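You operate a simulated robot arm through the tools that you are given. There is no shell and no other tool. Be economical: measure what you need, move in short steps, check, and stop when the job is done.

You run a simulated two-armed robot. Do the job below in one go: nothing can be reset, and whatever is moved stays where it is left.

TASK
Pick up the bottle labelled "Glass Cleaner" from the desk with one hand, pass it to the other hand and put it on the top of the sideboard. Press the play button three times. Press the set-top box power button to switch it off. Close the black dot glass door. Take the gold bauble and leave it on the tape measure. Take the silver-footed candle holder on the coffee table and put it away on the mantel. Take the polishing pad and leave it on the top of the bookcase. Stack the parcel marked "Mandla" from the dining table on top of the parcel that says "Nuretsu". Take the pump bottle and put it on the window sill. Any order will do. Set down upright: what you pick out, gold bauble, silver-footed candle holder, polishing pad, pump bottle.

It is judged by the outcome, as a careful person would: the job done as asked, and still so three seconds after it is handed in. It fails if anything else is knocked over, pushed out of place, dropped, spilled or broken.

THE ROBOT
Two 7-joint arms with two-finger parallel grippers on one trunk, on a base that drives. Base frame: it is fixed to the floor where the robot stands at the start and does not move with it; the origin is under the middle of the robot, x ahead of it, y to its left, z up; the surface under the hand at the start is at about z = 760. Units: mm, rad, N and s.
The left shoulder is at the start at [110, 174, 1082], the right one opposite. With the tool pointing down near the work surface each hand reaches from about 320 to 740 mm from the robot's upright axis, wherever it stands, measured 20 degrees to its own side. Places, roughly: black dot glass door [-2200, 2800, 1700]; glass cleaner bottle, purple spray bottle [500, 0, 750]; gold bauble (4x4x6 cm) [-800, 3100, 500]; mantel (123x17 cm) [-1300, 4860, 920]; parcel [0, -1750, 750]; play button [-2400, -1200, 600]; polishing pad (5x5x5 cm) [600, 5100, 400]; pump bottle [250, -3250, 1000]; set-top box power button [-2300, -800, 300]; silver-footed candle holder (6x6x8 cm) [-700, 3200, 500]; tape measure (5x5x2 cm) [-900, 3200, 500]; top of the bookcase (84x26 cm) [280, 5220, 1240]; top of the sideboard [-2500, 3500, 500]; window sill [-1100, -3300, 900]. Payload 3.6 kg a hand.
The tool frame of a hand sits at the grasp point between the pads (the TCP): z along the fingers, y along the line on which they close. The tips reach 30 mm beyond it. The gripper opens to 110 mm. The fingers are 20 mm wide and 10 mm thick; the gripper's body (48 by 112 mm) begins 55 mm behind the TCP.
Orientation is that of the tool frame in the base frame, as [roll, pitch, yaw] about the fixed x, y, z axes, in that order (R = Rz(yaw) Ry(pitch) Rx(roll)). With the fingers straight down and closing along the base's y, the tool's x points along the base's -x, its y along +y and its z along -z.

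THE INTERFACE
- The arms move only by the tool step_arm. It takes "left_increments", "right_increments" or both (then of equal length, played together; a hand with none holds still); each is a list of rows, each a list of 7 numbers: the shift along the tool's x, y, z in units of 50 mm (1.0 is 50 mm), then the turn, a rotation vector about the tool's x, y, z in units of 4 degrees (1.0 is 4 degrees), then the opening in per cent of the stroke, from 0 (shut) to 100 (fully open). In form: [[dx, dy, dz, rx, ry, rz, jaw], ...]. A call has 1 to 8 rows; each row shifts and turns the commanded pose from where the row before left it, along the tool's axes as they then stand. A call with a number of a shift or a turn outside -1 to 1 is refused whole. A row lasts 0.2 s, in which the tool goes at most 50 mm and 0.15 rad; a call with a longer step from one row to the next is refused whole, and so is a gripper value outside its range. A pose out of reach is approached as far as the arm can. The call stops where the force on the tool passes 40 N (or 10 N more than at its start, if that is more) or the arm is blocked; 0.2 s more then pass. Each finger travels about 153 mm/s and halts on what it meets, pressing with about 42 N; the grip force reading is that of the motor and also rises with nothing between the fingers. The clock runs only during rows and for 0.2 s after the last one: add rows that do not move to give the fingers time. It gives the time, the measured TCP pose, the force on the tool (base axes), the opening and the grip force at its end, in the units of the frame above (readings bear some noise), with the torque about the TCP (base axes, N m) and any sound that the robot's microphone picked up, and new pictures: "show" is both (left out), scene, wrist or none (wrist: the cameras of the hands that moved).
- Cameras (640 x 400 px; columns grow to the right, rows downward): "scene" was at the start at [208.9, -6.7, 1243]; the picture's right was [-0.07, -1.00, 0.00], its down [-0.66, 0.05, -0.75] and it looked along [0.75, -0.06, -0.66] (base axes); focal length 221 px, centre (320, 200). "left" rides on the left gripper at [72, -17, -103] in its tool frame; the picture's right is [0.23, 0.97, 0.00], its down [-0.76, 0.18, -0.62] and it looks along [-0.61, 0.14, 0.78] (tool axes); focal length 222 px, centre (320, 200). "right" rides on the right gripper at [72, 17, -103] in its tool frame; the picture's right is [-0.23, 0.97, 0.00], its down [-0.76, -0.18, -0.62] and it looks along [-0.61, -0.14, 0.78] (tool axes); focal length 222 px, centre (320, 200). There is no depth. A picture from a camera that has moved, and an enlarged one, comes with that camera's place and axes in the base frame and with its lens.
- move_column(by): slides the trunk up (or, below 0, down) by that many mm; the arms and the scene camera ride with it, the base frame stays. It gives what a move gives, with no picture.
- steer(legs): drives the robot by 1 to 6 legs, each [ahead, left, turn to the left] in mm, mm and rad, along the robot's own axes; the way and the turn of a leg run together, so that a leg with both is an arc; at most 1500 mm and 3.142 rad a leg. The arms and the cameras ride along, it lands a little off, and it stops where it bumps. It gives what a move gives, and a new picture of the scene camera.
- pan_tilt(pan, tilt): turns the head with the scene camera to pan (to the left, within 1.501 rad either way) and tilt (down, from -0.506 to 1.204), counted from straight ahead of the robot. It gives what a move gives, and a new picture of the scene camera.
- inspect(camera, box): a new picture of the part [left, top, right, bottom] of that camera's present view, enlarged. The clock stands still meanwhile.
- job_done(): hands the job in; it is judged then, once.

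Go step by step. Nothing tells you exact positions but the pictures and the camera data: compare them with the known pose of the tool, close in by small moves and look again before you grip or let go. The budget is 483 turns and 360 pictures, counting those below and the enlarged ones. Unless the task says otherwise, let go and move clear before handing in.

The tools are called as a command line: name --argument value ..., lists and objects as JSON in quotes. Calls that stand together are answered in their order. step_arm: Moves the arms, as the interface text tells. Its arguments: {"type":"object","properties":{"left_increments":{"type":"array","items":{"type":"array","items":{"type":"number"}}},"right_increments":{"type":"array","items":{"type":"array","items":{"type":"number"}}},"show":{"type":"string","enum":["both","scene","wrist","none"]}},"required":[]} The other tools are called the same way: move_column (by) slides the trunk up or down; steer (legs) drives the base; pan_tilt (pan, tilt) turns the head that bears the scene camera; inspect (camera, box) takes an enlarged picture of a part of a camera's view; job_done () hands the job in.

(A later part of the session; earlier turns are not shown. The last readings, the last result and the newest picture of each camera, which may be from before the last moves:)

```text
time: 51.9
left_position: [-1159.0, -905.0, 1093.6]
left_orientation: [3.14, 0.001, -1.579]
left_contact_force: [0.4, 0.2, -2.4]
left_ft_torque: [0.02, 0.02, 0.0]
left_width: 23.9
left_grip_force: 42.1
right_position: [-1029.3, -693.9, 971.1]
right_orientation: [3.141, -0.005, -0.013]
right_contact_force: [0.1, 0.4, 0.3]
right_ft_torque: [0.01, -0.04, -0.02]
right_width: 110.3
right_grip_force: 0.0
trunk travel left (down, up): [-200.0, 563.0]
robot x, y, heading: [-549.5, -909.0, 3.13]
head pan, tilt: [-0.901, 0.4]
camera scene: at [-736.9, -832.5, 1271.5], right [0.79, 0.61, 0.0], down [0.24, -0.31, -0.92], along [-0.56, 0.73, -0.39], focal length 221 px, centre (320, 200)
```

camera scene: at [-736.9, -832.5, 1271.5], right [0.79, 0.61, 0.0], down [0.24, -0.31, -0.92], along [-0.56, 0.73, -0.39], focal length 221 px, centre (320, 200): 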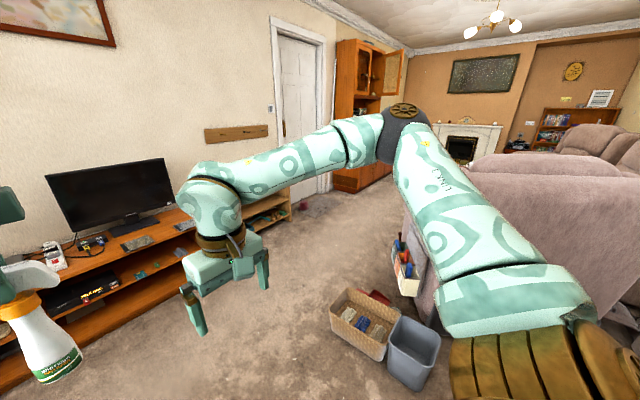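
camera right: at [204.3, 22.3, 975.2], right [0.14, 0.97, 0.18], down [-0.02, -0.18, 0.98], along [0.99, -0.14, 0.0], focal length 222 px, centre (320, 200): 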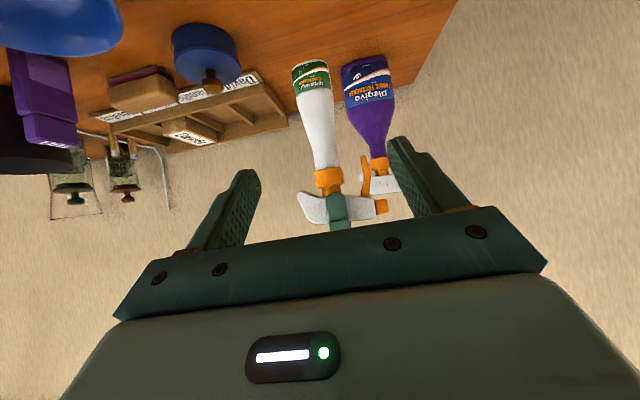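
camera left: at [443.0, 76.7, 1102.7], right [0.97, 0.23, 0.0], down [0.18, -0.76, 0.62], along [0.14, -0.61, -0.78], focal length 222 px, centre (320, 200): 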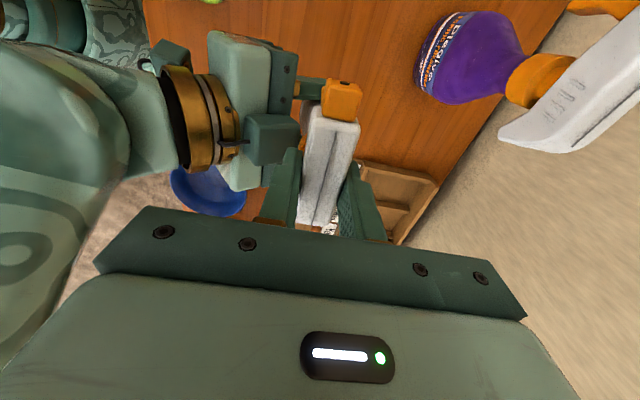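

A corridor runs north at x≈-1690. I turn to face north, strafe to it, and drive up partway.

steer --legs '[[0, 0, -1.56], [0, 1140, 0]]'

pan_tilt --pan 0 --tilt 0.5

```text
time: 61.4
left_position: [-1703.6, -321.2, 1093.3]
left_orientation: [3.14, -0.001, -3.117]
left_contact_force: [-0.8, 0.0, -2.7]
left_ft_torque: [0.0, 0.0, 0.04]
left_width: 23.7
left_grip_force: 41.9
right_position: [-1486.7, -442.8, 970.7]
right_orientation: [-3.14, -0.003, -1.551]
right_contact_force: [0.1, -0.2, -0.2]
right_ft_torque: [-0.01, -0.01, 0.0]
right_width: 109.9
right_grip_force: 0.1
trunk travel left (down, up): [-200.0, 563.0]
robot x, y, heading: [-1685.9, -930.4, 1.594]
head pan, tilt: [-0.901, 0.4]
camera scene: at [-1619.3, -742.4, 1271.6], right [0.64, -0.77, 0.0], down [-0.3, -0.25, -0.92], along [0.71, 0.59, -0.39], focal length 221 px, centre (320, 200)
```

scene: 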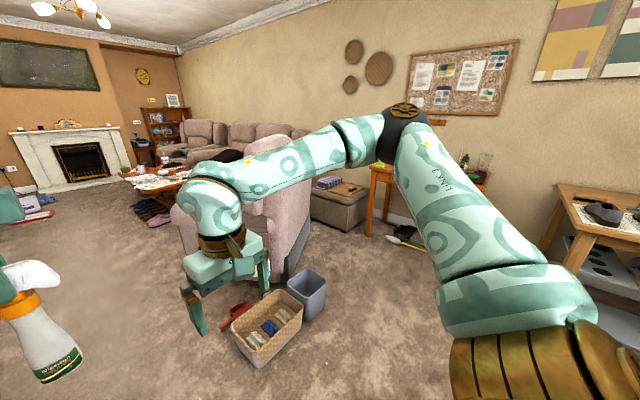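

```text
time: 62.6
left_position: [-1703.0, -320.0, 1092.9]
left_orientation: [3.141, 0.001, -3.118]
left_contact_force: [-0.3, 0.5, -2.4]
left_ft_torque: [0.0, -0.02, 0.01]
left_width: 23.7
left_grip_force: 42.1
right_position: [-1488.0, -442.4, 970.4]
right_orientation: [3.141, -0.003, -1.552]
right_contact_force: [0.1, -0.4, 0.4]
right_ft_torque: [-0.01, 0.0, 0.0]
right_width: 110.0
right_grip_force: 0.0
trunk travel left (down, up): [-200.0, 563.0]
robot x, y, heading: [-1683.9, -929.2, 1.589]
head pan, tilt: [0.0, 0.499]
camera scene: at [-1692.2, -710.5, 1262.4], right [1.0, 0.02, 0.0], down [0.01, -0.48, -0.88], along [-0.02, 0.88, -0.48], focal length 221 px, centre (320, 200)
```

scene: 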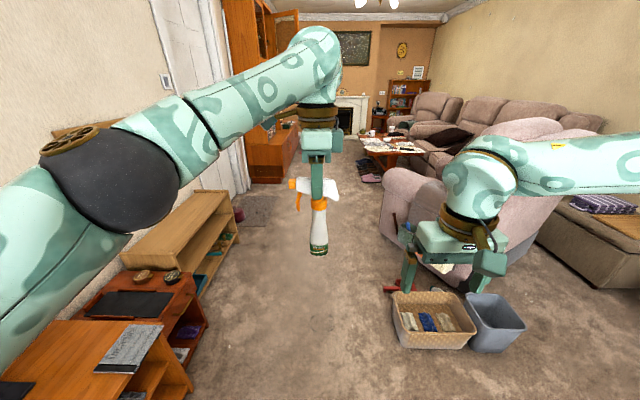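

Corridor clear at x≈-1690. Drive north.

steer --legs '[[1250, 0, -0.018], [1250, 0, 0]]'

pan_tilt --pan 0.5 --tilt 0.3

pan_tilt --pan -0.5 --tilt 0.5

```text
time: 74.8
left_position: [-1642.9, 2180.9, 1093.3]
left_orientation: [3.139, 0.0, 3.116]
left_contact_force: [0.8, -0.3, -2.8]
left_ft_torque: [-0.01, 0.03, 0.03]
left_width: 23.6
left_grip_force: 42.3
right_position: [-1434.0, 2047.4, 970.7]
right_orientation: [-3.141, -0.005, -1.602]
right_contact_force: [-0.1, 0.9, -0.1]
right_ft_torque: [0.01, -0.03, -0.03]
right_width: 110.1
right_grip_force: 0.1
trunk travel left (down, up): [-200.0, 563.0]
robot x, y, heading: [-1654.7, 1573.2, 1.539]
head pan, tilt: [0.0, 0.499]
camera scene: at [-1652.1, 1790.8, 1262.3], right [1.0, -0.03, 0.0], down [-0.01, -0.48, -0.88], along [0.03, 0.88, -0.48], focal length 221 px, centre (320, 200)
```

scene: 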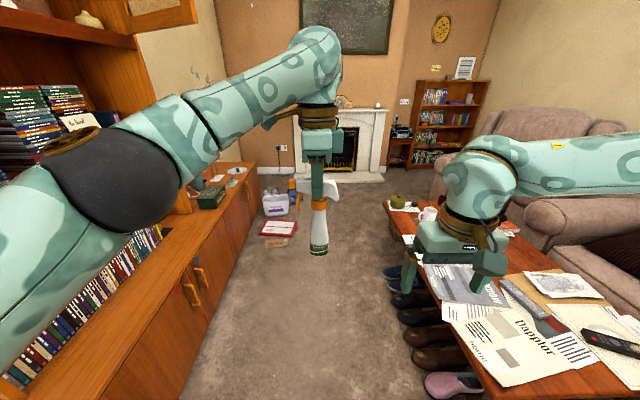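

```text
time: 75.8
left_position: [-1644.2, 2180.2, 1093.0]
left_orientation: [3.14, 0.0, 3.113]
left_contact_force: [-0.2, -0.1, -1.4]
left_ft_torque: [0.04, 0.03, -0.03]
left_width: 23.7
left_grip_force: 41.7
right_position: [-1435.0, 2047.2, 969.6]
right_orientation: [-3.141, -0.004, -1.601]
right_contact_force: [-0.1, 0.2, 0.3]
right_ft_torque: [0.0, -0.04, 0.01]
right_width: 110.2
right_grip_force: 0.0
trunk travel left (down, up): [-200.0, 563.0]
robot x, y, heading: [-1656.5, 1569.5, 1.535]
head pan, tilt: [0.499, 0.3]
camera scene: at [-1696.9, 1782.9, 1280.7], right [0.89, 0.45, 0.0], down [0.13, -0.27, -0.95], along [-0.43, 0.85, -0.3], focal length 221 px, centre (320, 200)
```

scene: 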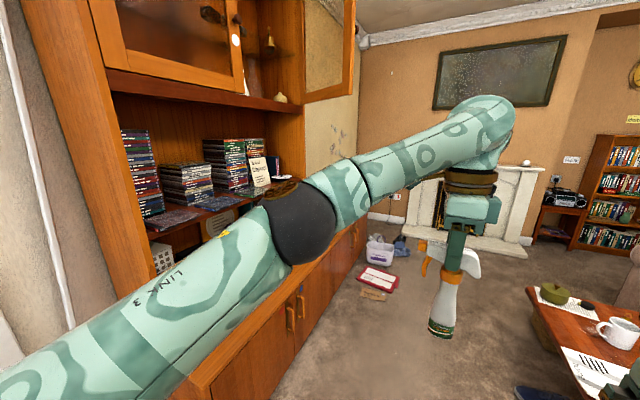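

```text
time: 77.0
left_position: [-1642.7, 2180.3, 1093.9]
left_orientation: [3.139, 0.0, 3.116]
left_contact_force: [-0.7, 0.1, -2.0]
left_ft_torque: [0.02, 0.0, 0.0]
left_width: 23.9
left_grip_force: 42.5
right_position: [-1434.9, 2047.5, 968.8]
right_orientation: [3.139, -0.003, -1.603]
right_contact_force: [-0.2, 0.2, 1.0]
right_ft_torque: [0.0, 0.0, 0.03]
right_width: 110.0
right_grip_force: 0.1
trunk travel left (down, up): [-200.0, 563.0]
robot x, y, heading: [-1657.6, 1571.5, 1.54]
head pan, tilt: [-0.499, 0.499]
camera scene: at [-1608.9, 1778.1, 1262.4], right [0.86, -0.5, 0.0], down [-0.24, -0.41, -0.88], along [0.44, 0.76, -0.48], focal length 221 px, centre (320, 200)
```

scene: 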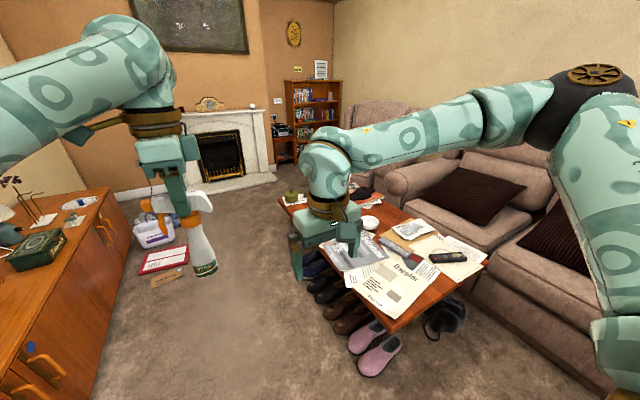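

The sideboard is ahead on the left with a couple of items on the floor. I drive to about y=3100 and face west.

steer --legs '[[1400, 20, 0.03], [100, 0, 0], [0, 0, 1.57]]'

pan_tilt --pan -0.3 --tilt 0.6

```text
time: 88.6
left_position: [-2260.7, 3042.3, 1093.3]
left_orientation: [3.139, 0.002, -1.55]
left_contact_force: [-0.8, 0.2, -3.1]
left_ft_torque: [-0.02, 0.01, -0.03]
left_width: 23.9
left_grip_force: 41.9
right_position: [-2136.6, 3256.6, 970.1]
right_orientation: [-3.14, -0.004, 0.013]
right_contact_force: [-0.9, 0.2, 0.2]
right_ft_torque: [0.02, -0.01, -0.01]
right_width: 109.9
right_grip_force: 0.0
trunk travel left (down, up): [-200.0, 563.0]
robot x, y, heading: [-1651.3, 3057.6, -3.131]
head pan, tilt: [-0.499, 0.499]
camera scene: at [-1862.5, 3097.7, 1262.4], right [0.46, 0.89, 0.0], down [0.42, -0.22, -0.88], along [-0.78, 0.41, -0.48], focal length 221 px, centre (320, 200)
```

scene: 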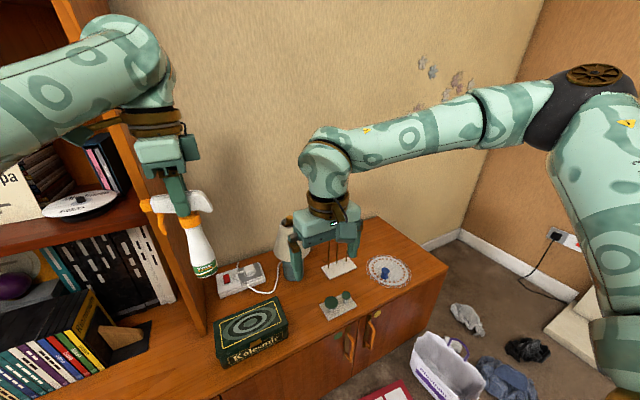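

```text
time: 89.3
left_position: [-2259.6, 3043.2, 1093.0]
left_orientation: [3.141, 0.001, -1.552]
left_contact_force: [-0.7, 0.1, -2.1]
left_ft_torque: [0.0, 0.02, 0.0]
left_width: 23.7
left_grip_force: 42.0
right_position: [-2137.8, 3257.1, 968.7]
right_orientation: [-3.141, -0.004, 0.013]
right_contact_force: [1.3, 0.0, -0.3]
right_ft_torque: [-0.02, 0.01, 0.01]
right_width: 110.0
right_grip_force: 0.1
trunk travel left (down, up): [-200.0, 563.0]
robot x, y, heading: [-1655.0, 3061.6, -3.123]
head pan, tilt: [-0.3, 0.6]
camera scene: at [-1866.7, 3080.4, 1253.3], right [0.28, 0.96, 0.0], down [0.54, -0.16, -0.82], along [-0.79, 0.23, -0.57], focal length 221 px, centre (320, 200)
```

scene: 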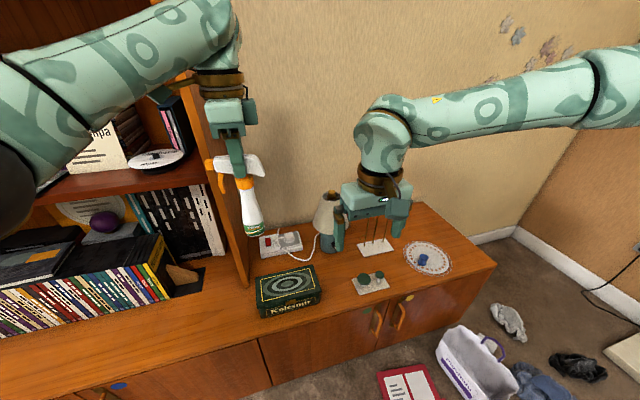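

Sideboard top is at z≈500; the free spot near its right end, about (-2370, 3885), suits the bottle. I strafe right and close in slightly.

steer --legs '[[0, -790, -0.015], [60, 0, 0]]'

pan_tilt --pan 0.0 --tilt 0.75

```text
time: 92.7
left_position: [-2268.5, 3694.7, 1092.6]
left_orientation: [3.139, -0.004, -1.559]
left_contact_force: [0.5, 1.1, -2.7]
left_ft_torque: [-0.06, -0.03, 0.0]
left_width: 23.9
left_grip_force: 42.2
right_position: [-2141.5, 3907.9, 970.8]
right_orientation: [3.141, -0.002, 0.005]
right_contact_force: [-0.9, 0.3, 0.7]
right_ft_torque: [-0.06, 0.01, -0.03]
right_width: 109.8
right_grip_force: 0.1
trunk travel left (down, up): [-200.0, 563.0]
robot x, y, heading: [-1656.0, 3701.4, -3.138]
head pan, tilt: [-0.3, 0.6]
stopped in leg 1: the robot was blocked; the commanded pose is now the measured one
camera scene: at [-1874.0, 3727.6, 1253.2], right [0.29, 0.96, 0.0], down [0.54, -0.17, -0.82], along [-0.79, 0.24, -0.57], focal length 221 px, centre (320, 200)
```

scene: 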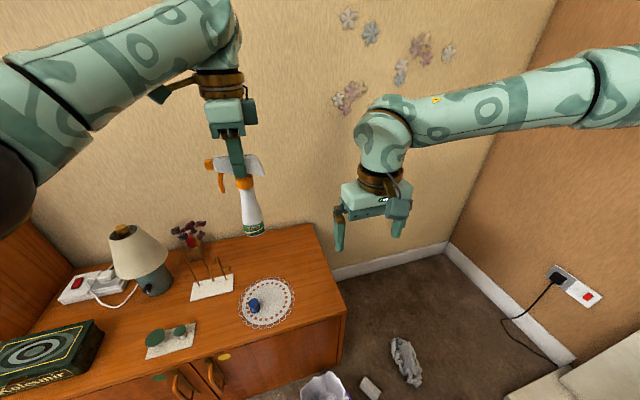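

```text
time: 93.5
left_position: [-2268.0, 3690.3, 1092.7]
left_orientation: [3.14, -0.001, -1.56]
left_contact_force: [0.5, -0.2, -4.0]
left_ft_torque: [0.01, 0.01, 0.01]
left_width: 23.5
left_grip_force: 42.2
right_position: [-2141.9, 3904.2, 970.1]
right_orientation: [-3.139, 0.001, 0.007]
right_contact_force: [0.9, 0.3, 0.5]
right_ft_torque: [0.03, -0.02, -0.02]
right_width: 109.7
right_grip_force: 0.1
trunk travel left (down, up): [-200.0, 563.0]
robot x, y, heading: [-1658.5, 3701.4, -3.132]
head pan, tilt: [0.0, 0.75]
camera scene: at [-1871.8, 3698.4, 1240.5], right [-0.01, 1.0, 0.0], down [0.68, 0.0, -0.73], along [-0.73, 0.0, -0.68], focal length 221 px, centre (320, 200)
```

scene: 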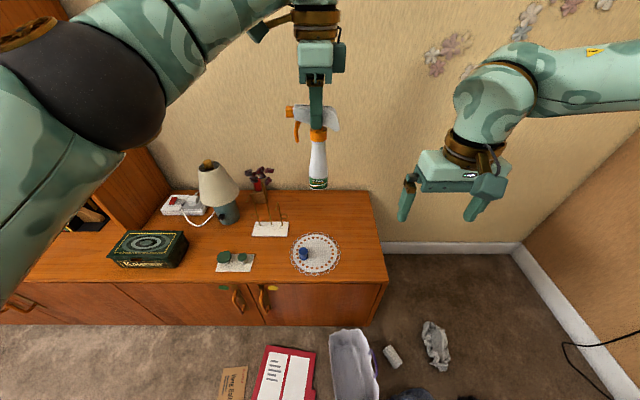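

The base met something on its right, so I stay here and turn slightly right, so the left arm points to the spot (-2370, 3860).

steer --legs '[[30, 20, -0.3]]'

move_column --by -195

pan_tilt --pan 0.1 --tilt 0.75

```text
time: 94.8
left_position: [-2266.8, 3842.1, 1100.2]
left_orientation: [3.134, -0.006, -1.838]
left_contact_force: [0.0, 0.7, -2.8]
left_ft_torque: [0.02, 0.02, 0.01]
left_width: 23.7
left_grip_force: 41.5
right_position: [-2083.6, 4012.1, 973.9]
right_orientation: [3.135, 0.004, -0.271]
right_contact_force: [0.8, -0.2, 0.8]
right_ft_torque: [0.06, 0.0, 0.01]
right_width: 109.9
right_grip_force: 0.0
trunk travel left (down, up): [-200.0, 563.0]
robot x, y, heading: [-1686.1, 3680.0, 2.867]
head pan, tilt: [0.0, 0.75]
camera scene: at [-1857.6, 3766.3, 1247.0], right [0.27, 0.96, -0.03], down [0.64, -0.2, -0.74], along [-0.72, 0.18, -0.67], focal length 221 px, centre (320, 200)
```

scene: 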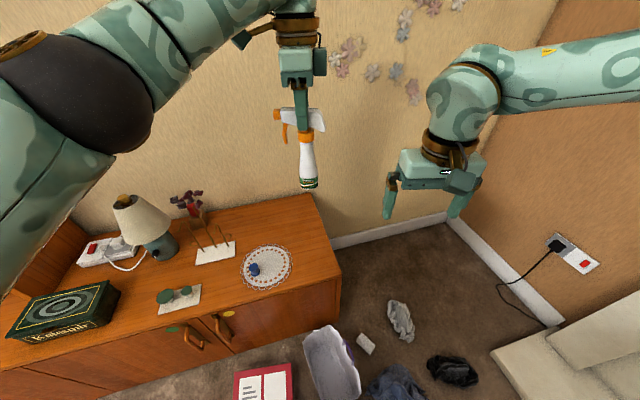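

```text
time: 95.7
left_position: [-2254.9, 3800.5, 1054.9]
left_orientation: [3.124, 0.025, -1.865]
left_contact_force: [1.4, 1.4, -2.5]
left_ft_torque: [-0.02, 0.02, -0.05]
left_width: 23.4
left_grip_force: 41.7
right_position: [-2061.4, 3969.7, 935.4]
right_orientation: [-3.115, 0.029, -0.314]
right_contact_force: [0.8, 0.4, -0.1]
right_ft_torque: [0.03, 0.1, -0.03]
right_width: 110.0
right_grip_force: 0.1
trunk travel left (down, up): [-149.0, 614.0]
robot x, y, heading: [-1687.6, 3657.1, 2.826]
head pan, tilt: [0.0, 0.75]
stopped: the arm was blocked; the commanded pose is now the measured one
```

```text
time: 96.3
left_position: [-2275.5, 3812.9, 1042.1]
left_orientation: [-3.138, 0.023, -1.859]
left_contact_force: [-0.4, 0.2, -4.7]
left_ft_torque: [0.02, -0.02, 0.01]
left_width: 23.7
left_grip_force: 42.1
right_position: [-2080.5, 3980.9, 923.8]
right_orientation: [-3.119, 0.005, -0.316]
right_contact_force: [-0.3, 0.6, -0.5]
right_ft_torque: [-0.01, -0.02, -0.02]
right_width: 110.0
right_grip_force: 0.1
trunk travel left (down, up): [-149.0, 614.0]
robot x, y, heading: [-1688.2, 3659.2, 2.832]
head pan, tilt: [0.099, 0.75]
camera scene: at [-1919.7, 3726.3, 1187.2], right [0.21, 0.98, 0.0], down [0.67, -0.15, -0.73], along [-0.71, 0.16, -0.68], focal length 221 px, centre (320, 200)
```

scene: 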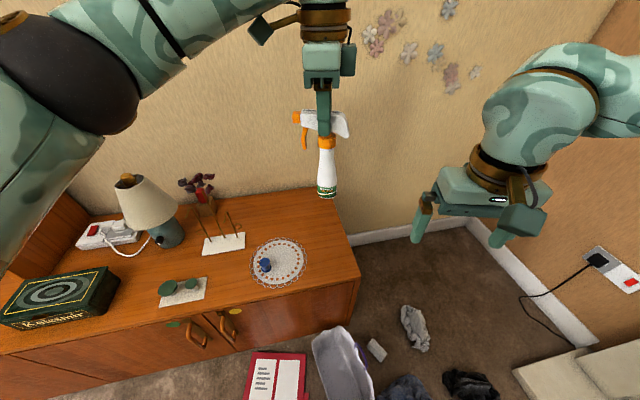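

The base shifted slightly; something nearby is touching. I look around low before going on.

pan_tilt --pan -1.3 --tilt 0.9

pan_tilt --pan 0.0 --tilt 1.2

```text
time: 97.9
left_position: [-2276.2, 3810.7, 1040.9]
left_orientation: [-3.138, 0.024, -1.859]
left_contact_force: [0.2, 0.2, -2.1]
left_ft_torque: [0.0, 0.0, 0.03]
left_width: 23.5
left_grip_force: 42.4
right_position: [-2082.6, 3979.5, 923.1]
right_orientation: [-3.118, 0.006, -0.312]
right_contact_force: [0.0, 0.3, -0.5]
right_ft_torque: [0.02, -0.03, 0.01]
right_width: 110.0
right_grip_force: 0.1
trunk travel left (down, up): [-149.0, 614.0]
robot x, y, heading: [-1686.3, 3659.5, 2.832]
head pan, tilt: [-1.3, 0.901]
camera scene: at [-1836.5, 3784.0, 1175.1], right [1.0, -0.04, 0.0], down [-0.03, -0.78, -0.62], along [0.03, 0.62, -0.78], focal length 221 px, centre (320, 200)
```

scene: 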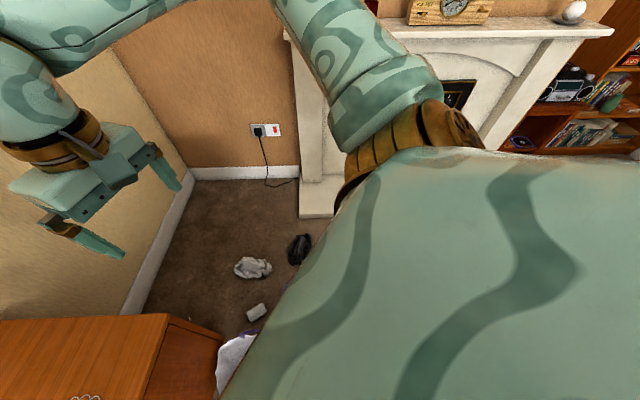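

```text
time: 99.3
left_position: [-2277.6, 3811.6, 1042.0]
left_orientation: [-3.136, 0.024, -1.855]
left_contact_force: [-0.4, -0.4, -2.7]
left_ft_torque: [-0.03, 0.0, -0.02]
left_width: 23.8
left_grip_force: 41.9
right_position: [-2082.2, 3979.8, 924.2]
right_orientation: [-3.12, 0.005, -0.313]
right_contact_force: [-0.5, 0.3, 0.9]
right_ft_torque: [0.0, -0.01, 0.03]
right_width: 110.2
right_grip_force: 0.1
trunk travel left (down, up): [-149.0, 614.0]
robot x, y, heading: [-1688.3, 3659.2, 2.835]
head pan, tilt: [0.0, 1.201]
camera scene: at [-1892.8, 3725.7, 1155.2], right [0.31, 0.95, 0.0], down [0.89, -0.29, -0.36], along [-0.34, 0.11, -0.93], focal length 221 px, centre (320, 200)
```

scene: 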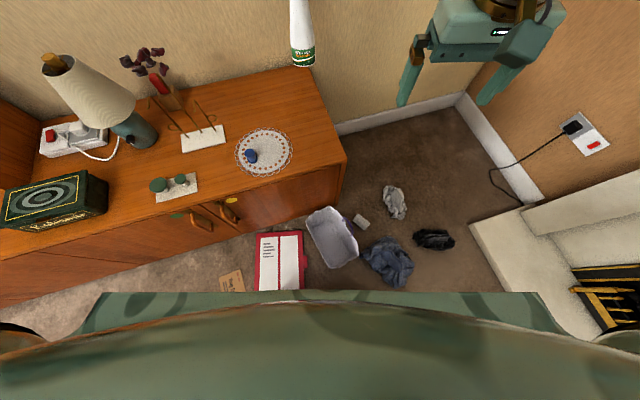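

Loose clothing lies just right of the base; now the robot stands level again. I continue lowering the trunk.

move_column --by -145

pan_tilt --pan 0.1 --tilt 0.75

```text
time: 101.0
left_position: [-2276.8, 3810.8, 898.0]
left_orientation: [-3.139, 0.024, -1.858]
left_contact_force: [0.3, 0.4, -3.9]
left_ft_torque: [0.0, 0.02, 0.0]
left_width: 23.9
left_grip_force: 42.6
right_position: [-2082.1, 3980.7, 779.5]
right_orientation: [-3.118, 0.006, -0.316]
right_contact_force: [0.1, 0.3, 0.3]
right_ft_torque: [0.02, -0.01, -0.01]
right_width: 110.3
right_grip_force: 0.0
trunk travel left (down, up): [-4.0, 759.0]
robot x, y, heading: [-1687.8, 3658.4, 2.837]
head pan, tilt: [0.0, 1.201]
```

```text
time: 101.9
left_position: [-2276.2, 3812.0, 896.8]
left_orientation: [-3.136, 0.023, -1.857]
left_contact_force: [-0.3, -0.5, -1.3]
left_ft_torque: [-0.07, -0.01, 0.01]
left_width: 23.8
left_grip_force: 42.2
right_position: [-2082.3, 3980.6, 778.0]
right_orientation: [-3.12, 0.006, -0.312]
right_contact_force: [-0.6, 0.5, 0.4]
right_ft_torque: [0.01, 0.0, 0.01]
right_width: 109.6
right_grip_force: 0.1
trunk travel left (down, up): [-4.0, 759.0]
robot x, y, heading: [-1687.3, 3660.1, 2.829]
head pan, tilt: [0.099, 0.75]
camera scene: at [-2006.9, 3753.7, 1030.5], right [0.21, 0.98, 0.0], down [0.67, -0.14, -0.73], along [-0.71, 0.15, -0.68], focal length 221 px, centre (320, 200)
```

scene: 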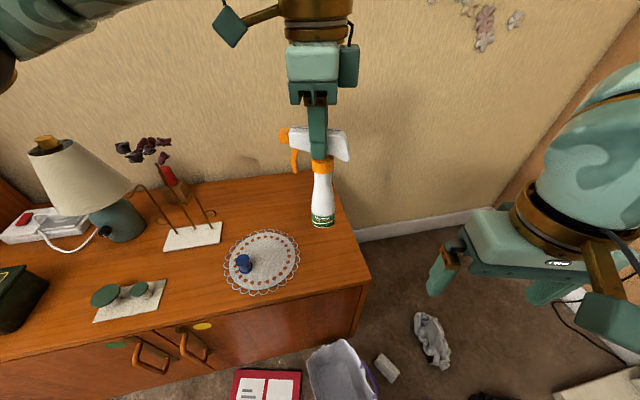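

Now move the bottle over the spot (-2330,3855) and descend to about 40 mm above the top.

step_arm --left_increments '[[-0.13, 0.32, 0.3, 0, 0.34, 0, 0], [-0.13, 0.32, 0.8, 0, 0, 0, 0], [-0.13, 0.32, 0.8, 0, 0, 0, 0], [-0.13, 0.32, 0.8, 0, 0, 0, 0], [0, 0, 0.8, 0, 0, 0, 0]]' --show "both"

```text
time: 103.1
left_position: [-2330.0, 3855.1, 719.6]
left_orientation: [-3.139, 0.001, -1.856]
left_contact_force: [-0.4, -0.2, -3.4]
left_ft_torque: [-0.04, 0.03, 0.04]
left_width: 23.4
left_grip_force: 42.6
right_position: [-2083.1, 3980.7, 778.1]
right_orientation: [-3.119, 0.005, -0.312]
right_contact_force: [-0.9, 0.6, 0.1]
right_ft_torque: [0.01, -0.04, -0.01]
right_width: 110.0
right_grip_force: 0.0
trunk travel left (down, up): [-4.0, 759.0]
robot x, y, heading: [-1685.4, 3661.5, 2.826]
head pan, tilt: [0.099, 0.75]
camera scene: at [-2007.1, 3753.6, 1030.6], right [0.21, 0.98, 0.0], down [0.67, -0.14, -0.73], along [-0.71, 0.15, -0.68], focal length 221 px, centre (320, 200)
camera left: at [-2334.2, 3781.1, 823.4], right [-1.0, 0.06, 0.0], down [0.04, 0.78, 0.62], along [0.04, 0.62, -0.78], focal length 222 px, centre (320, 200)
```

scene: 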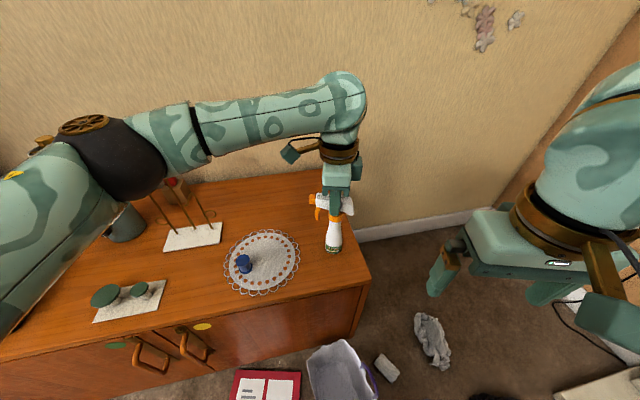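
left: 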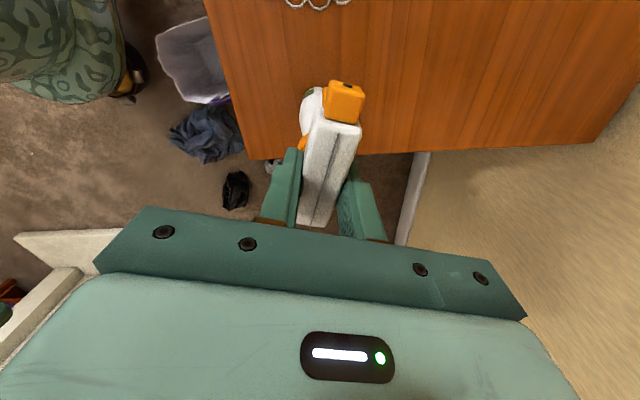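

Well placed over bare wood. I descend gently toward contact.

step_arm --left_increments '[[0, 0, 0.2, 0, 0, 0, 0], [0, 0, 0.2, 0, 0, 0, 0], [0, 0, 0.1, 0, 0, 0, 0], [0, 0, 0.1, 0, 0, 0, 0], [0, 0, 0.06, 0, 0, 0, 0], [0, 0, 0.06, 0, 0, 0, 0]]' --show "scene"

```text
time: 103.7
left_position: [-2329.8, 3855.6, 711.5]
left_orientation: [3.137, 0.01, -1.857]
left_contact_force: [2.6, -1.7, 21.0]
left_ft_torque: [-0.59, -0.39, 0.07]
left_width: 23.4
left_grip_force: 42.0
right_position: [-2080.3, 3980.5, 779.6]
right_orientation: [-3.117, 0.008, -0.312]
right_contact_force: [0.4, -0.6, 0.7]
right_ft_torque: [0.03, 0.0, 0.01]
right_width: 110.1
right_grip_force: 0.0
trunk travel left (down, up): [-4.0, 759.0]
robot x, y, heading: [-1688.4, 3660.2, 2.828]
head pan, tilt: [0.099, 0.75]
stopped in row 2 (left hand): the force on the tool passed its limit at 83 N (the readings are from after the stop); the commanded pose is now the measured one
camera scene: at [-2004.8, 3752.4, 1031.5], right [0.21, 0.98, 0.0], down [0.67, -0.14, -0.73], along [-0.72, 0.15, -0.68], focal length 221 px, centre (320, 200)
```

scene: 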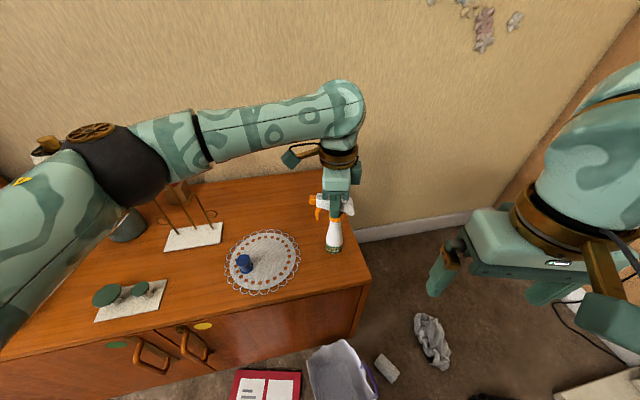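

The bottle stands on the top (contact at TCP 711). I ease the pressure and open.

step_arm --left_increments '[[0, 0, -0.03, 0, 0, 0, 0], [0, 0, 0, 0, 0, 0, 25], [0, 0, 0, 0, 0, 0, 40], [0, 0, 0, 0, 0, 0, 50]]' --show "both"

```text
time: 104.7
left_position: [-2330.7, 3855.4, 709.4]
left_orientation: [-3.14, 0.007, -1.858]
left_contact_force: [1.1, 0.7, -0.1]
left_ft_torque: [-0.02, -0.01, -0.03]
left_width: 54.9
left_grip_force: 0.2
right_position: [-2082.7, 3979.6, 779.2]
right_orientation: [-3.119, 0.004, -0.312]
right_contact_force: [0.3, 0.0, -0.6]
right_ft_torque: [-0.01, 0.0, 0.0]
right_width: 110.2
right_grip_force: 0.1
trunk travel left (down, up): [-4.0, 759.0]
robot x, y, heading: [-1686.8, 3658.8, 2.83]
head pan, tilt: [0.099, 0.75]
camera scene: at [-2006.6, 3753.5, 1030.6], right [0.21, 0.98, 0.0], down [0.67, -0.14, -0.73], along [-0.71, 0.15, -0.68], focal length 221 px, centre (320, 200)
camera left: at [-2334.0, 3780.5, 812.3], right [-1.0, 0.06, 0.0], down [0.04, 0.78, 0.63], along [0.04, 0.63, -0.78], focal length 222 px, centre (320, 200)
```

scene: 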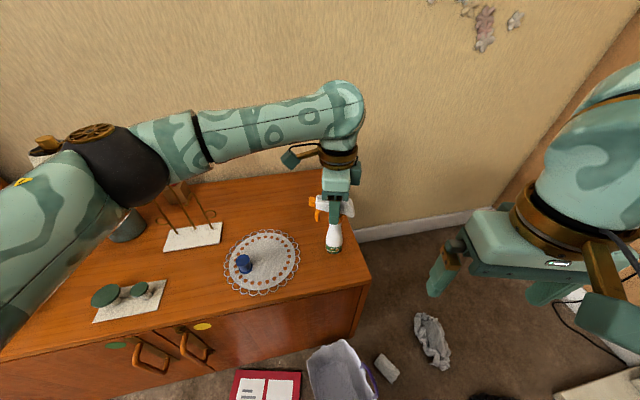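
left: 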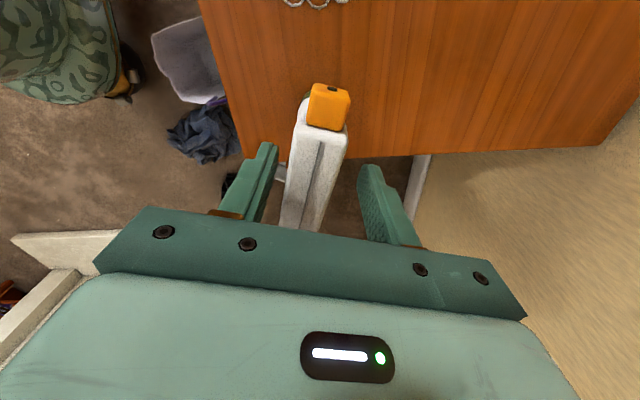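

It stands. I rise straight up and then raise the trunk.

step_arm --left_increments '[[0, 0, -0.5, 0, 0, 0, 50], [0, 0, -0.7, 0, 0, 0, 50], [0, 0, -0.8, 0, 0, 0, 50], [0, 0, -0.8, 0, 0, 0, 50], [0, 0, -0.8, 0, 0, 0, 50]]' --show "scene"

move_column --by 200

```text
time: 105.9
left_position: [-2331.9, 3853.5, 890.2]
left_orientation: [3.141, 0.007, -1.858]
left_contact_force: [-0.6, 1.0, 1.3]
left_ft_torque: [0.02, 0.02, -0.01]
left_width: 55.0
left_grip_force: 0.0
right_position: [-2081.1, 3981.3, 778.5]
right_orientation: [-3.118, 0.005, -0.313]
right_contact_force: [0.7, 0.7, -1.0]
right_ft_torque: [0.0, -0.02, -0.01]
right_width: 110.2
right_grip_force: 0.0
trunk travel left (down, up): [-4.0, 759.0]
robot x, y, heading: [-1686.7, 3660.4, 2.829]
head pan, tilt: [0.099, 0.75]
camera scene: at [-2006.3, 3753.5, 1030.9], right [0.21, 0.98, 0.0], down [0.67, -0.14, -0.73], along [-0.71, 0.15, -0.68], focal length 221 px, centre (320, 200)
```

scene: 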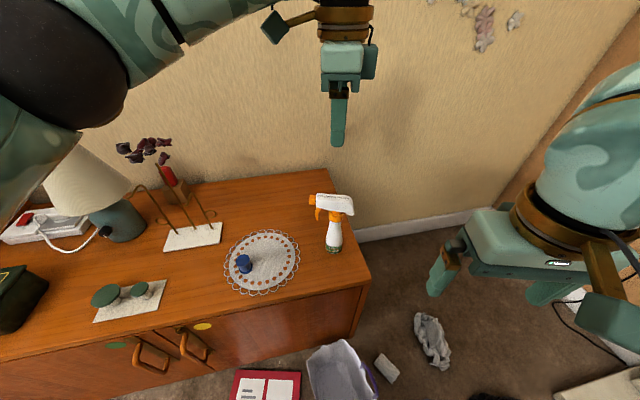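

```text
time: 108.1
left_position: [-2283.5, 3839.8, 1159.5]
left_orientation: [3.009, 0.01, -1.859]
left_contact_force: [-0.2, 0.0, 0.4]
left_ft_torque: [0.0, 0.0, 0.0]
left_width: 55.0
left_grip_force: 0.0
right_position: [-2082.0, 3979.5, 978.4]
right_orientation: [-3.119, 0.002, -0.314]
right_contact_force: [-0.4, -0.7, -0.5]
right_ft_torque: [0.0, 0.01, -0.02]
right_width: 110.2
right_grip_force: 0.0
trunk travel left (down, up): [-204.0, 559.0]
robot x, y, heading: [-1687.7, 3659.3, 2.827]
head pan, tilt: [0.099, 0.75]
```

The bottle is safely on the sideboard. Next the glass door: I back off, square up to west and strafe to the cabinet, then look up at it.

steer --legs '[[-150, 0, 0], [0, 0, 0.314], [0, 900, 0]]'

pan_tilt --pan 0.0 --tilt -0.4

```text
time: 114.8
left_position: [-2160.4, 2686.9, 1161.0]
left_orientation: [3.01, 0.008, -1.528]
left_contact_force: [-0.4, -0.7, -0.9]
left_ft_torque: [-0.03, 0.0, 0.01]
left_width: 55.0
left_grip_force: 0.0
right_position: [-2015.8, 2886.3, 979.0]
right_orientation: [-3.118, 0.005, 0.017]
right_contact_force: [0.9, -1.0, 0.4]
right_ft_torque: [0.03, 0.01, -0.04]
right_width: 110.2
right_grip_force: 0.0
trunk travel left (down, up): [-204.0, 559.0]
robot x, y, heading: [-1538.1, 2712.6, -3.123]
head pan, tilt: [0.099, 0.75]
camera scene: at [-1748.7, 2699.3, 1244.9], right [-0.12, 0.99, 0.0], down [0.68, 0.08, -0.73], along [-0.73, -0.09, -0.68], focal length 221 px, centre (320, 200)
```

scene: 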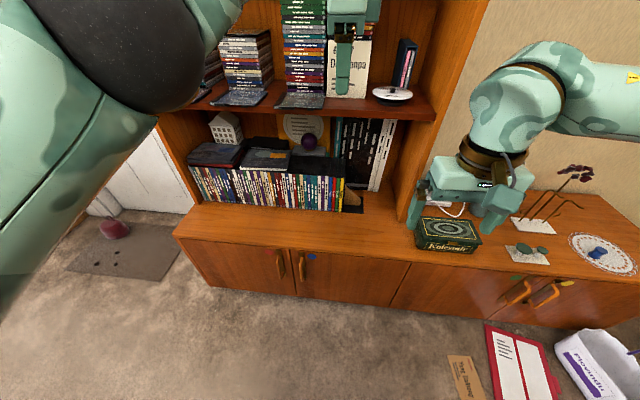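

```text
time: 116.2
left_position: [-2158.5, 2689.2, 1161.5]
left_orientation: [3.011, 0.008, -1.529]
left_contact_force: [-0.3, 0.8, 0.8]
left_ft_torque: [-0.01, -0.02, 0.0]
left_width: 54.9
left_grip_force: 0.1
right_position: [-2015.1, 2886.2, 978.1]
right_orientation: [-3.118, 0.005, 0.019]
right_contact_force: [0.4, -0.1, 0.4]
right_ft_torque: [0.03, 0.0, 0.03]
right_width: 110.3
right_grip_force: 0.1
trunk travel left (down, up): [-204.0, 559.0]
robot x, y, heading: [-1537.3, 2710.0, -3.123]
head pan, tilt: [0.0, -0.4]
camera scene: at [-1739.7, 2708.1, 1346.0], right [-0.02, 1.0, 0.0], down [-0.39, -0.01, -0.92], along [-0.92, -0.02, 0.39], focal length 221 px, centre (320, 200)
```

scene: 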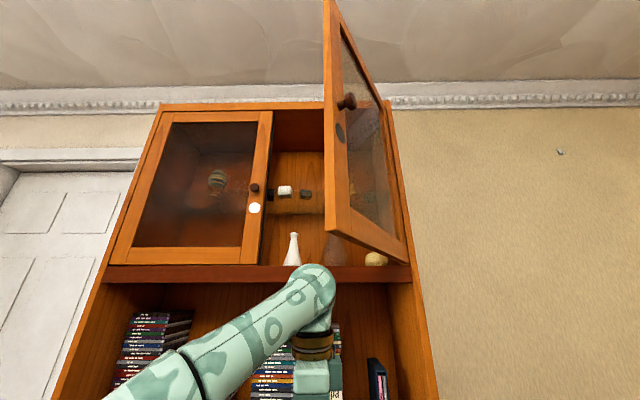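

The black-dot door is the right one, hinged at its right and about 58° open. I'll move south to raise the trunk clear of it and point the right hand forward for pushing.

steer --legs '[[0, 750, 0]]'

move_column --by 480

step_arm --right_increments '[[0, 0, 0, 0, -1, 0, 60], [0, 0, 0, 0, -1, 0, 30], [0, 0, 0, 0, -1, 0, 0], [0, 0, 0, 0, -1, 0, 0], [0, 0, 0, 0, -1, 0, 0], [0, 0, 0, 0, -1, 0, 0], [0, 0, 0, 0, -1, 0, 0], [0, 0, 0, 0, -1, 0, 0]]' --left_increments '[[0, 0.5, 0.5, 0, 0, 0, 50], [0, 0.5, 0.5, 0, 0, 0, 50], [0, 0.5, 0.5, 0, 0, 0, 50], [0.5, 0, 0.5, 0, 0, 0, 50], [0.5, 0, 0.5, 0, 0, 0, 50], [0.5, 0, 0.5, 0, 0, 0, 50], [0.5, 0, 0, 0, 0, 0, 50], [0, 0, 0, 0, 0, 0, 50]]' --show "none"

step_arm --right_increments '[[0, 0, 0, 0, -1, 0, 0], [0, 0, 0, 0, -1, 0, 0], [0, 0, 0, 0, -1, 0, 0], [0, 0, 0, 0, -1, 0, 0], [0, 0, 0, 0, -1, 0, 0], [0, 0, 0, 0, -1, 0, 0], [0, 0, 0, 0, -1, 0, 0], [0, 0, 0, 0, -1, 0, 0]]' --show "none"

step_arm --right_increments '[[0, 0, 0, 0, -1, 0, 0], [0, 0, 0, 0, -1, 0, 0], [0, 0, 0, 0, -1, 0, 0], [0, 0, 0, 0, -1, 0, 0], [0, 0, 0, 0, -1, 0, 0], [0, 0, 0, 0, -1, 0, 0]]' --show "scene"

```text
time: 120.3
left_position: [-2144.4, 1930.2, 1162.1]
left_orientation: [3.008, 0.008, -1.53]
left_contact_force: [-0.4, -0.2, -0.4]
left_ft_torque: [0.0, 0.01, 0.0]
left_width: 55.1
left_grip_force: 0.1
right_position: [-2000.4, 2129.2, 979.0]
right_orientation: [-3.119, 0.007, 0.018]
right_contact_force: [-0.2, 0.3, 0.0]
right_ft_torque: [0.0, -0.01, 0.03]
right_width: 109.9
right_grip_force: 0.1
trunk travel left (down, up): [-204.0, 559.0]
robot x, y, heading: [-1522.7, 1953.0, -3.122]
head pan, tilt: [0.0, -0.4]
camera scene: at [-1725.0, 1950.1, 1346.1], right [-0.02, 1.0, 0.0], down [-0.39, -0.01, -0.92], along [-0.92, -0.02, 0.39], focal length 221 px, centre (320, 200)
```

scene: 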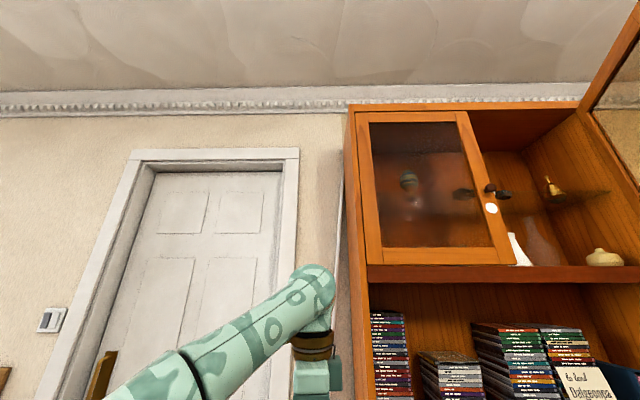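

```text
refused: 480 is not a number from -400 to 400
```

```text
time: 122.1
left_position: [-2208.8, 1775.8, 1013.3]
left_orientation: [3.008, 0.01, -1.53]
left_contact_force: [0.0, 0.9, 0.3]
left_ft_torque: [0.0, 0.01, -0.02]
left_width: 55.0
left_grip_force: 0.0
left hand out of reach, approached as far as the arm can: row 1, 2, 3
right_position: [-1999.2, 2129.4, 977.5]
right_orientation: [-3.115, 0.565, 0.031]
right_contact_force: [0.3, -0.1, 0.3]
right_ft_torque: [-0.04, -0.02, -0.01]
right_width: 0.2
right_grip_force: 37.4
trunk travel left (down, up): [-204.0, 559.0]
robot x, y, heading: [-1520.9, 1956.4, -3.123]
head pan, tilt: [0.0, -0.4]
```

```text
time: 123.9
left_position: [-2206.0, 1773.8, 1013.4]
left_orientation: [3.006, 0.009, -1.528]
left_contact_force: [0.8, -0.2, -0.4]
left_ft_torque: [0.01, 0.02, -0.03]
left_width: 54.8
left_grip_force: 0.1
right_position: [-2023.7, 2086.7, 996.4]
right_orientation: [-3.107, 1.058, 0.069]
right_contact_force: [0.6, -0.1, -0.1]
right_ft_torque: [0.0, 0.04, 0.0]
right_width: 0.0
right_grip_force: 38.0
right hand out of reach, approached as far as the arm can: row 4, 5, 6, 7, 8
trunk travel left (down, up): [-204.0, 559.0]
robot x, y, heading: [-1524.8, 1952.6, -3.121]
head pan, tilt: [0.0, -0.4]
```

```text
time: 125.3
left_position: [-2207.9, 1775.5, 1013.3]
left_orientation: [3.01, 0.012, -1.529]
left_contact_force: [-0.3, -0.4, 0.2]
left_ft_torque: [0.02, -0.01, 0.01]
left_width: 55.1
left_grip_force: 0.1
right_position: [-2014.7, 2036.6, 1015.5]
right_orientation: [-2.984, 1.404, 0.139]
right_contact_force: [-1.0, 0.1, 0.3]
right_ft_torque: [0.01, -0.02, 0.02]
right_width: 0.0
right_grip_force: 37.6
right hand out of reach, approached as far as the arm can: row 1, 2, 3, 4, 5, 6
trunk travel left (down, up): [-204.0, 559.0]
robot x, y, heading: [-1524.5, 1955.4, -3.124]
head pan, tilt: [0.0, -0.4]
camera scene: at [-1725.1, 1949.7, 1345.9], right [-0.02, 1.0, 0.0], down [-0.39, -0.01, -0.92], along [-0.92, -0.02, 0.39], focal length 221 px, centre (320, 200)
```

scene: 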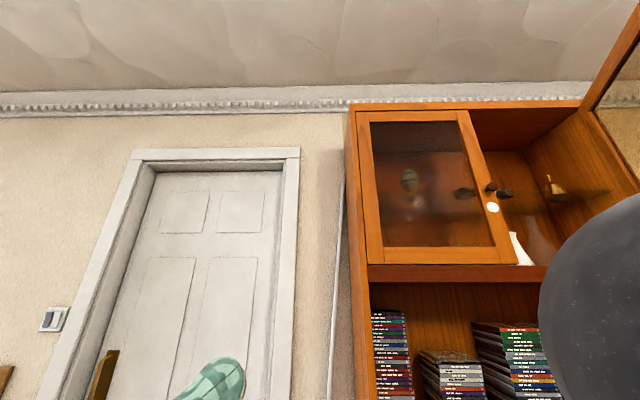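

The door's hinge is about (-2393,2937) with free edge (-2034,2711), bottom z≈1430. I bring the left hand in, strafe under it, then raise the trunk in front of the door.

step_arm --left_increments '[[0, -0.6, 0, 0, 0, 0, 50], [0, -0.6, 0, 0, 0, 0, 50], [0, -0.6, 0, 0, 0, 0, 50], [0, -0.6, 0, 0, 0, 0, 50], [0, -0.6, 0, 0, 0, 0, 50], [0, -0.6, 0, 0, 0, 0, 50]]' --show "none"

steer --legs '[[-50, 0, 0], [0, -690, -0.01]]'

move_column --by 200

pan_tilt --pan -0.2 --tilt -0.2

```text
time: 126.7
left_position: [-2028.6, 1782.5, 990.9]
left_orientation: [3.007, 0.01, -1.529]
left_contact_force: [0.1, 1.2, -0.1]
left_ft_torque: [0.03, 0.02, 0.01]
left_width: 55.0
left_grip_force: 0.1
right_position: [-2014.9, 2037.3, 1015.3]
right_orientation: [-2.981, 1.406, 0.144]
right_contact_force: [-0.1, 0.8, 0.0]
right_ft_torque: [-0.02, 0.02, -0.02]
right_width: 0.2
right_grip_force: 37.4
trunk travel left (down, up): [-204.0, 559.0]
robot x, y, heading: [-1525.1, 1957.5, -3.12]
head pan, tilt: [0.0, -0.4]
```

```text
time: 131.0
left_position: [-1988.4, 2489.1, 990.6]
left_orientation: [3.009, 0.008, -1.556]
left_contact_force: [-0.4, -0.6, -1.1]
left_ft_torque: [-0.03, -0.03, 0.01]
left_width: 55.0
left_grip_force: 0.1
right_position: [-1966.5, 2742.7, 1014.9]
right_orientation: [-2.984, 1.404, 0.115]
right_contact_force: [0.3, 0.4, -0.6]
right_ft_torque: [-0.01, 0.01, 0.04]
right_width: 0.2
right_grip_force: 37.7
trunk travel left (down, up): [-204.0, 559.0]
robot x, y, heading: [-1473.8, 2644.5, 3.135]
head pan, tilt: [0.0, -0.4]
camera scene: at [-1679.0, 2647.9, 1346.1], right [0.0, 1.0, 0.0], down [-0.39, 0.0, -0.92], along [-0.92, 0.0, 0.39], focal length 221 px, centre (320, 200)
```

scene: 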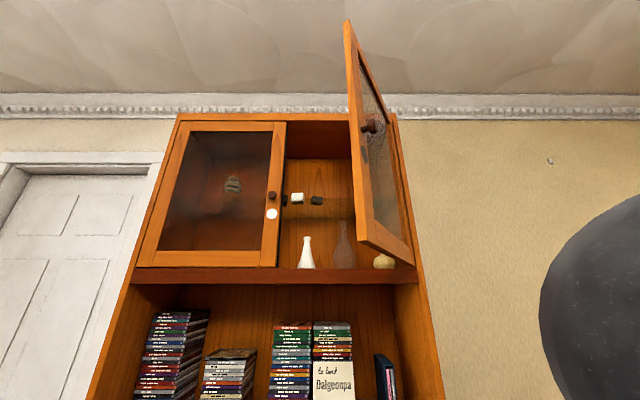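

```text
time: 133.2
left_position: [-1988.7, 2488.8, 1191.4]
left_orientation: [3.009, 0.008, -1.554]
left_contact_force: [-0.2, 0.4, 0.3]
left_ft_torque: [0.01, -0.05, 0.0]
left_width: 55.2
left_grip_force: 0.0
right_position: [-1914.7, 2743.2, 1280.2]
right_orientation: [-2.21, 1.556, 0.878]
right_contact_force: [-0.2, 0.8, -0.9]
right_ft_torque: [0.03, 0.0, 0.01]
right_width: 0.0
right_grip_force: 37.5
trunk travel left (down, up): [-404.0, 359.0]
robot x, y, heading: [-1478.2, 2647.5, 3.136]
head pan, tilt: [0.0, -0.4]
```

```text
time: 133.9
left_position: [-1988.4, 2488.6, 1190.9]
left_orientation: [3.006, 0.009, -1.556]
left_contact_force: [-0.3, -0.4, -0.8]
left_ft_torque: [-0.01, -0.01, 0.0]
left_width: 55.0
left_grip_force: 0.1
right_position: [-1914.9, 2742.1, 1283.0]
right_orientation: [-2.101, 1.56, 0.989]
right_contact_force: [-0.6, 0.0, 1.0]
right_ft_torque: [0.01, -0.01, -0.02]
right_width: 0.0
right_grip_force: 37.7
trunk travel left (down, up): [-404.0, 359.0]
robot x, y, heading: [-1477.3, 2645.2, 3.14]
head pan, tilt: [-0.201, -0.201]
camera scene: at [-1593.2, 2650.1, 1555.3], right [0.05, 1.0, 0.0], down [-0.45, 0.02, -0.89], along [-0.89, 0.05, 0.45], focal length 221 px, centre (320, 200)
```

scene: 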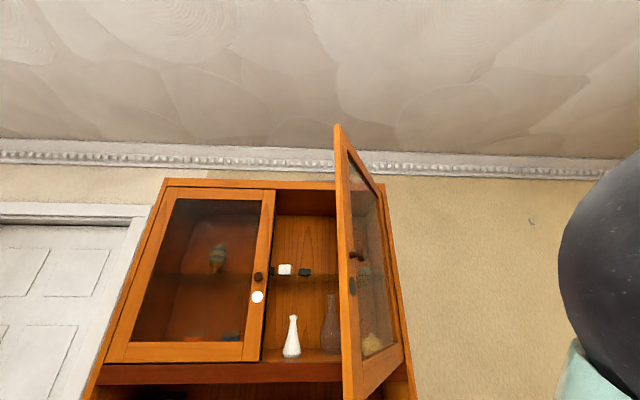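

The hand is well clear in front of the door; raise the trunk by another 220 mm.

move_column --by 220

pan_tilt --pan -0.2 --tilt 0.3

```text
time: 136.2
left_position: [-1988.2, 2489.0, 1411.2]
left_orientation: [3.008, 0.009, -1.553]
left_contact_force: [-0.3, -0.7, -0.1]
left_ft_torque: [0.0, 0.04, 0.0]
left_width: 54.8
left_grip_force: 0.1
right_position: [-1893.0, 2739.7, 1525.7]
right_orientation: [-0.264, 1.517, 2.823]
right_contact_force: [-0.7, 0.4, -0.3]
right_ft_torque: [0.04, 0.01, -0.02]
right_width: 0.0
right_grip_force: 37.7
trunk travel left (down, up): [-624.0, 139.0]
robot x, y, heading: [-1476.9, 2646.5, 3.134]
head pan, tilt: [-0.201, -0.201]
```

```text
time: 137.2
left_position: [-1988.2, 2489.1, 1411.9]
left_orientation: [3.006, 0.01, -1.555]
left_contact_force: [0.3, -0.1, -0.3]
left_ft_torque: [-0.02, 0.0, -0.02]
left_width: 55.1
left_grip_force: 0.1
right_position: [-1893.4, 2738.8, 1525.7]
right_orientation: [-0.264, 1.518, 2.825]
right_contact_force: [-0.3, 0.4, 0.1]
right_ft_torque: [0.02, -0.01, 0.02]
right_width: 0.3
right_grip_force: 37.7
trunk travel left (down, up): [-624.0, 139.0]
robot x, y, heading: [-1479.9, 2648.0, 3.135]
head pan, tilt: [-0.201, 0.3]
camera scene: at [-1574.7, 2664.6, 1756.3], right [0.22, 0.98, 0.0], down [-0.2, 0.04, -0.98], along [-0.96, 0.22, 0.2], focal length 221 px, centre (320, 200)
```

scene: 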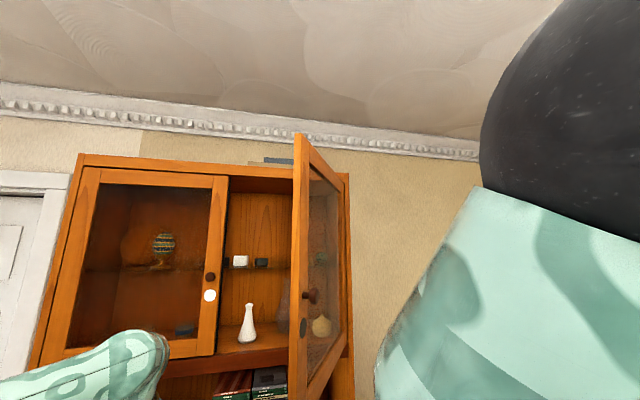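

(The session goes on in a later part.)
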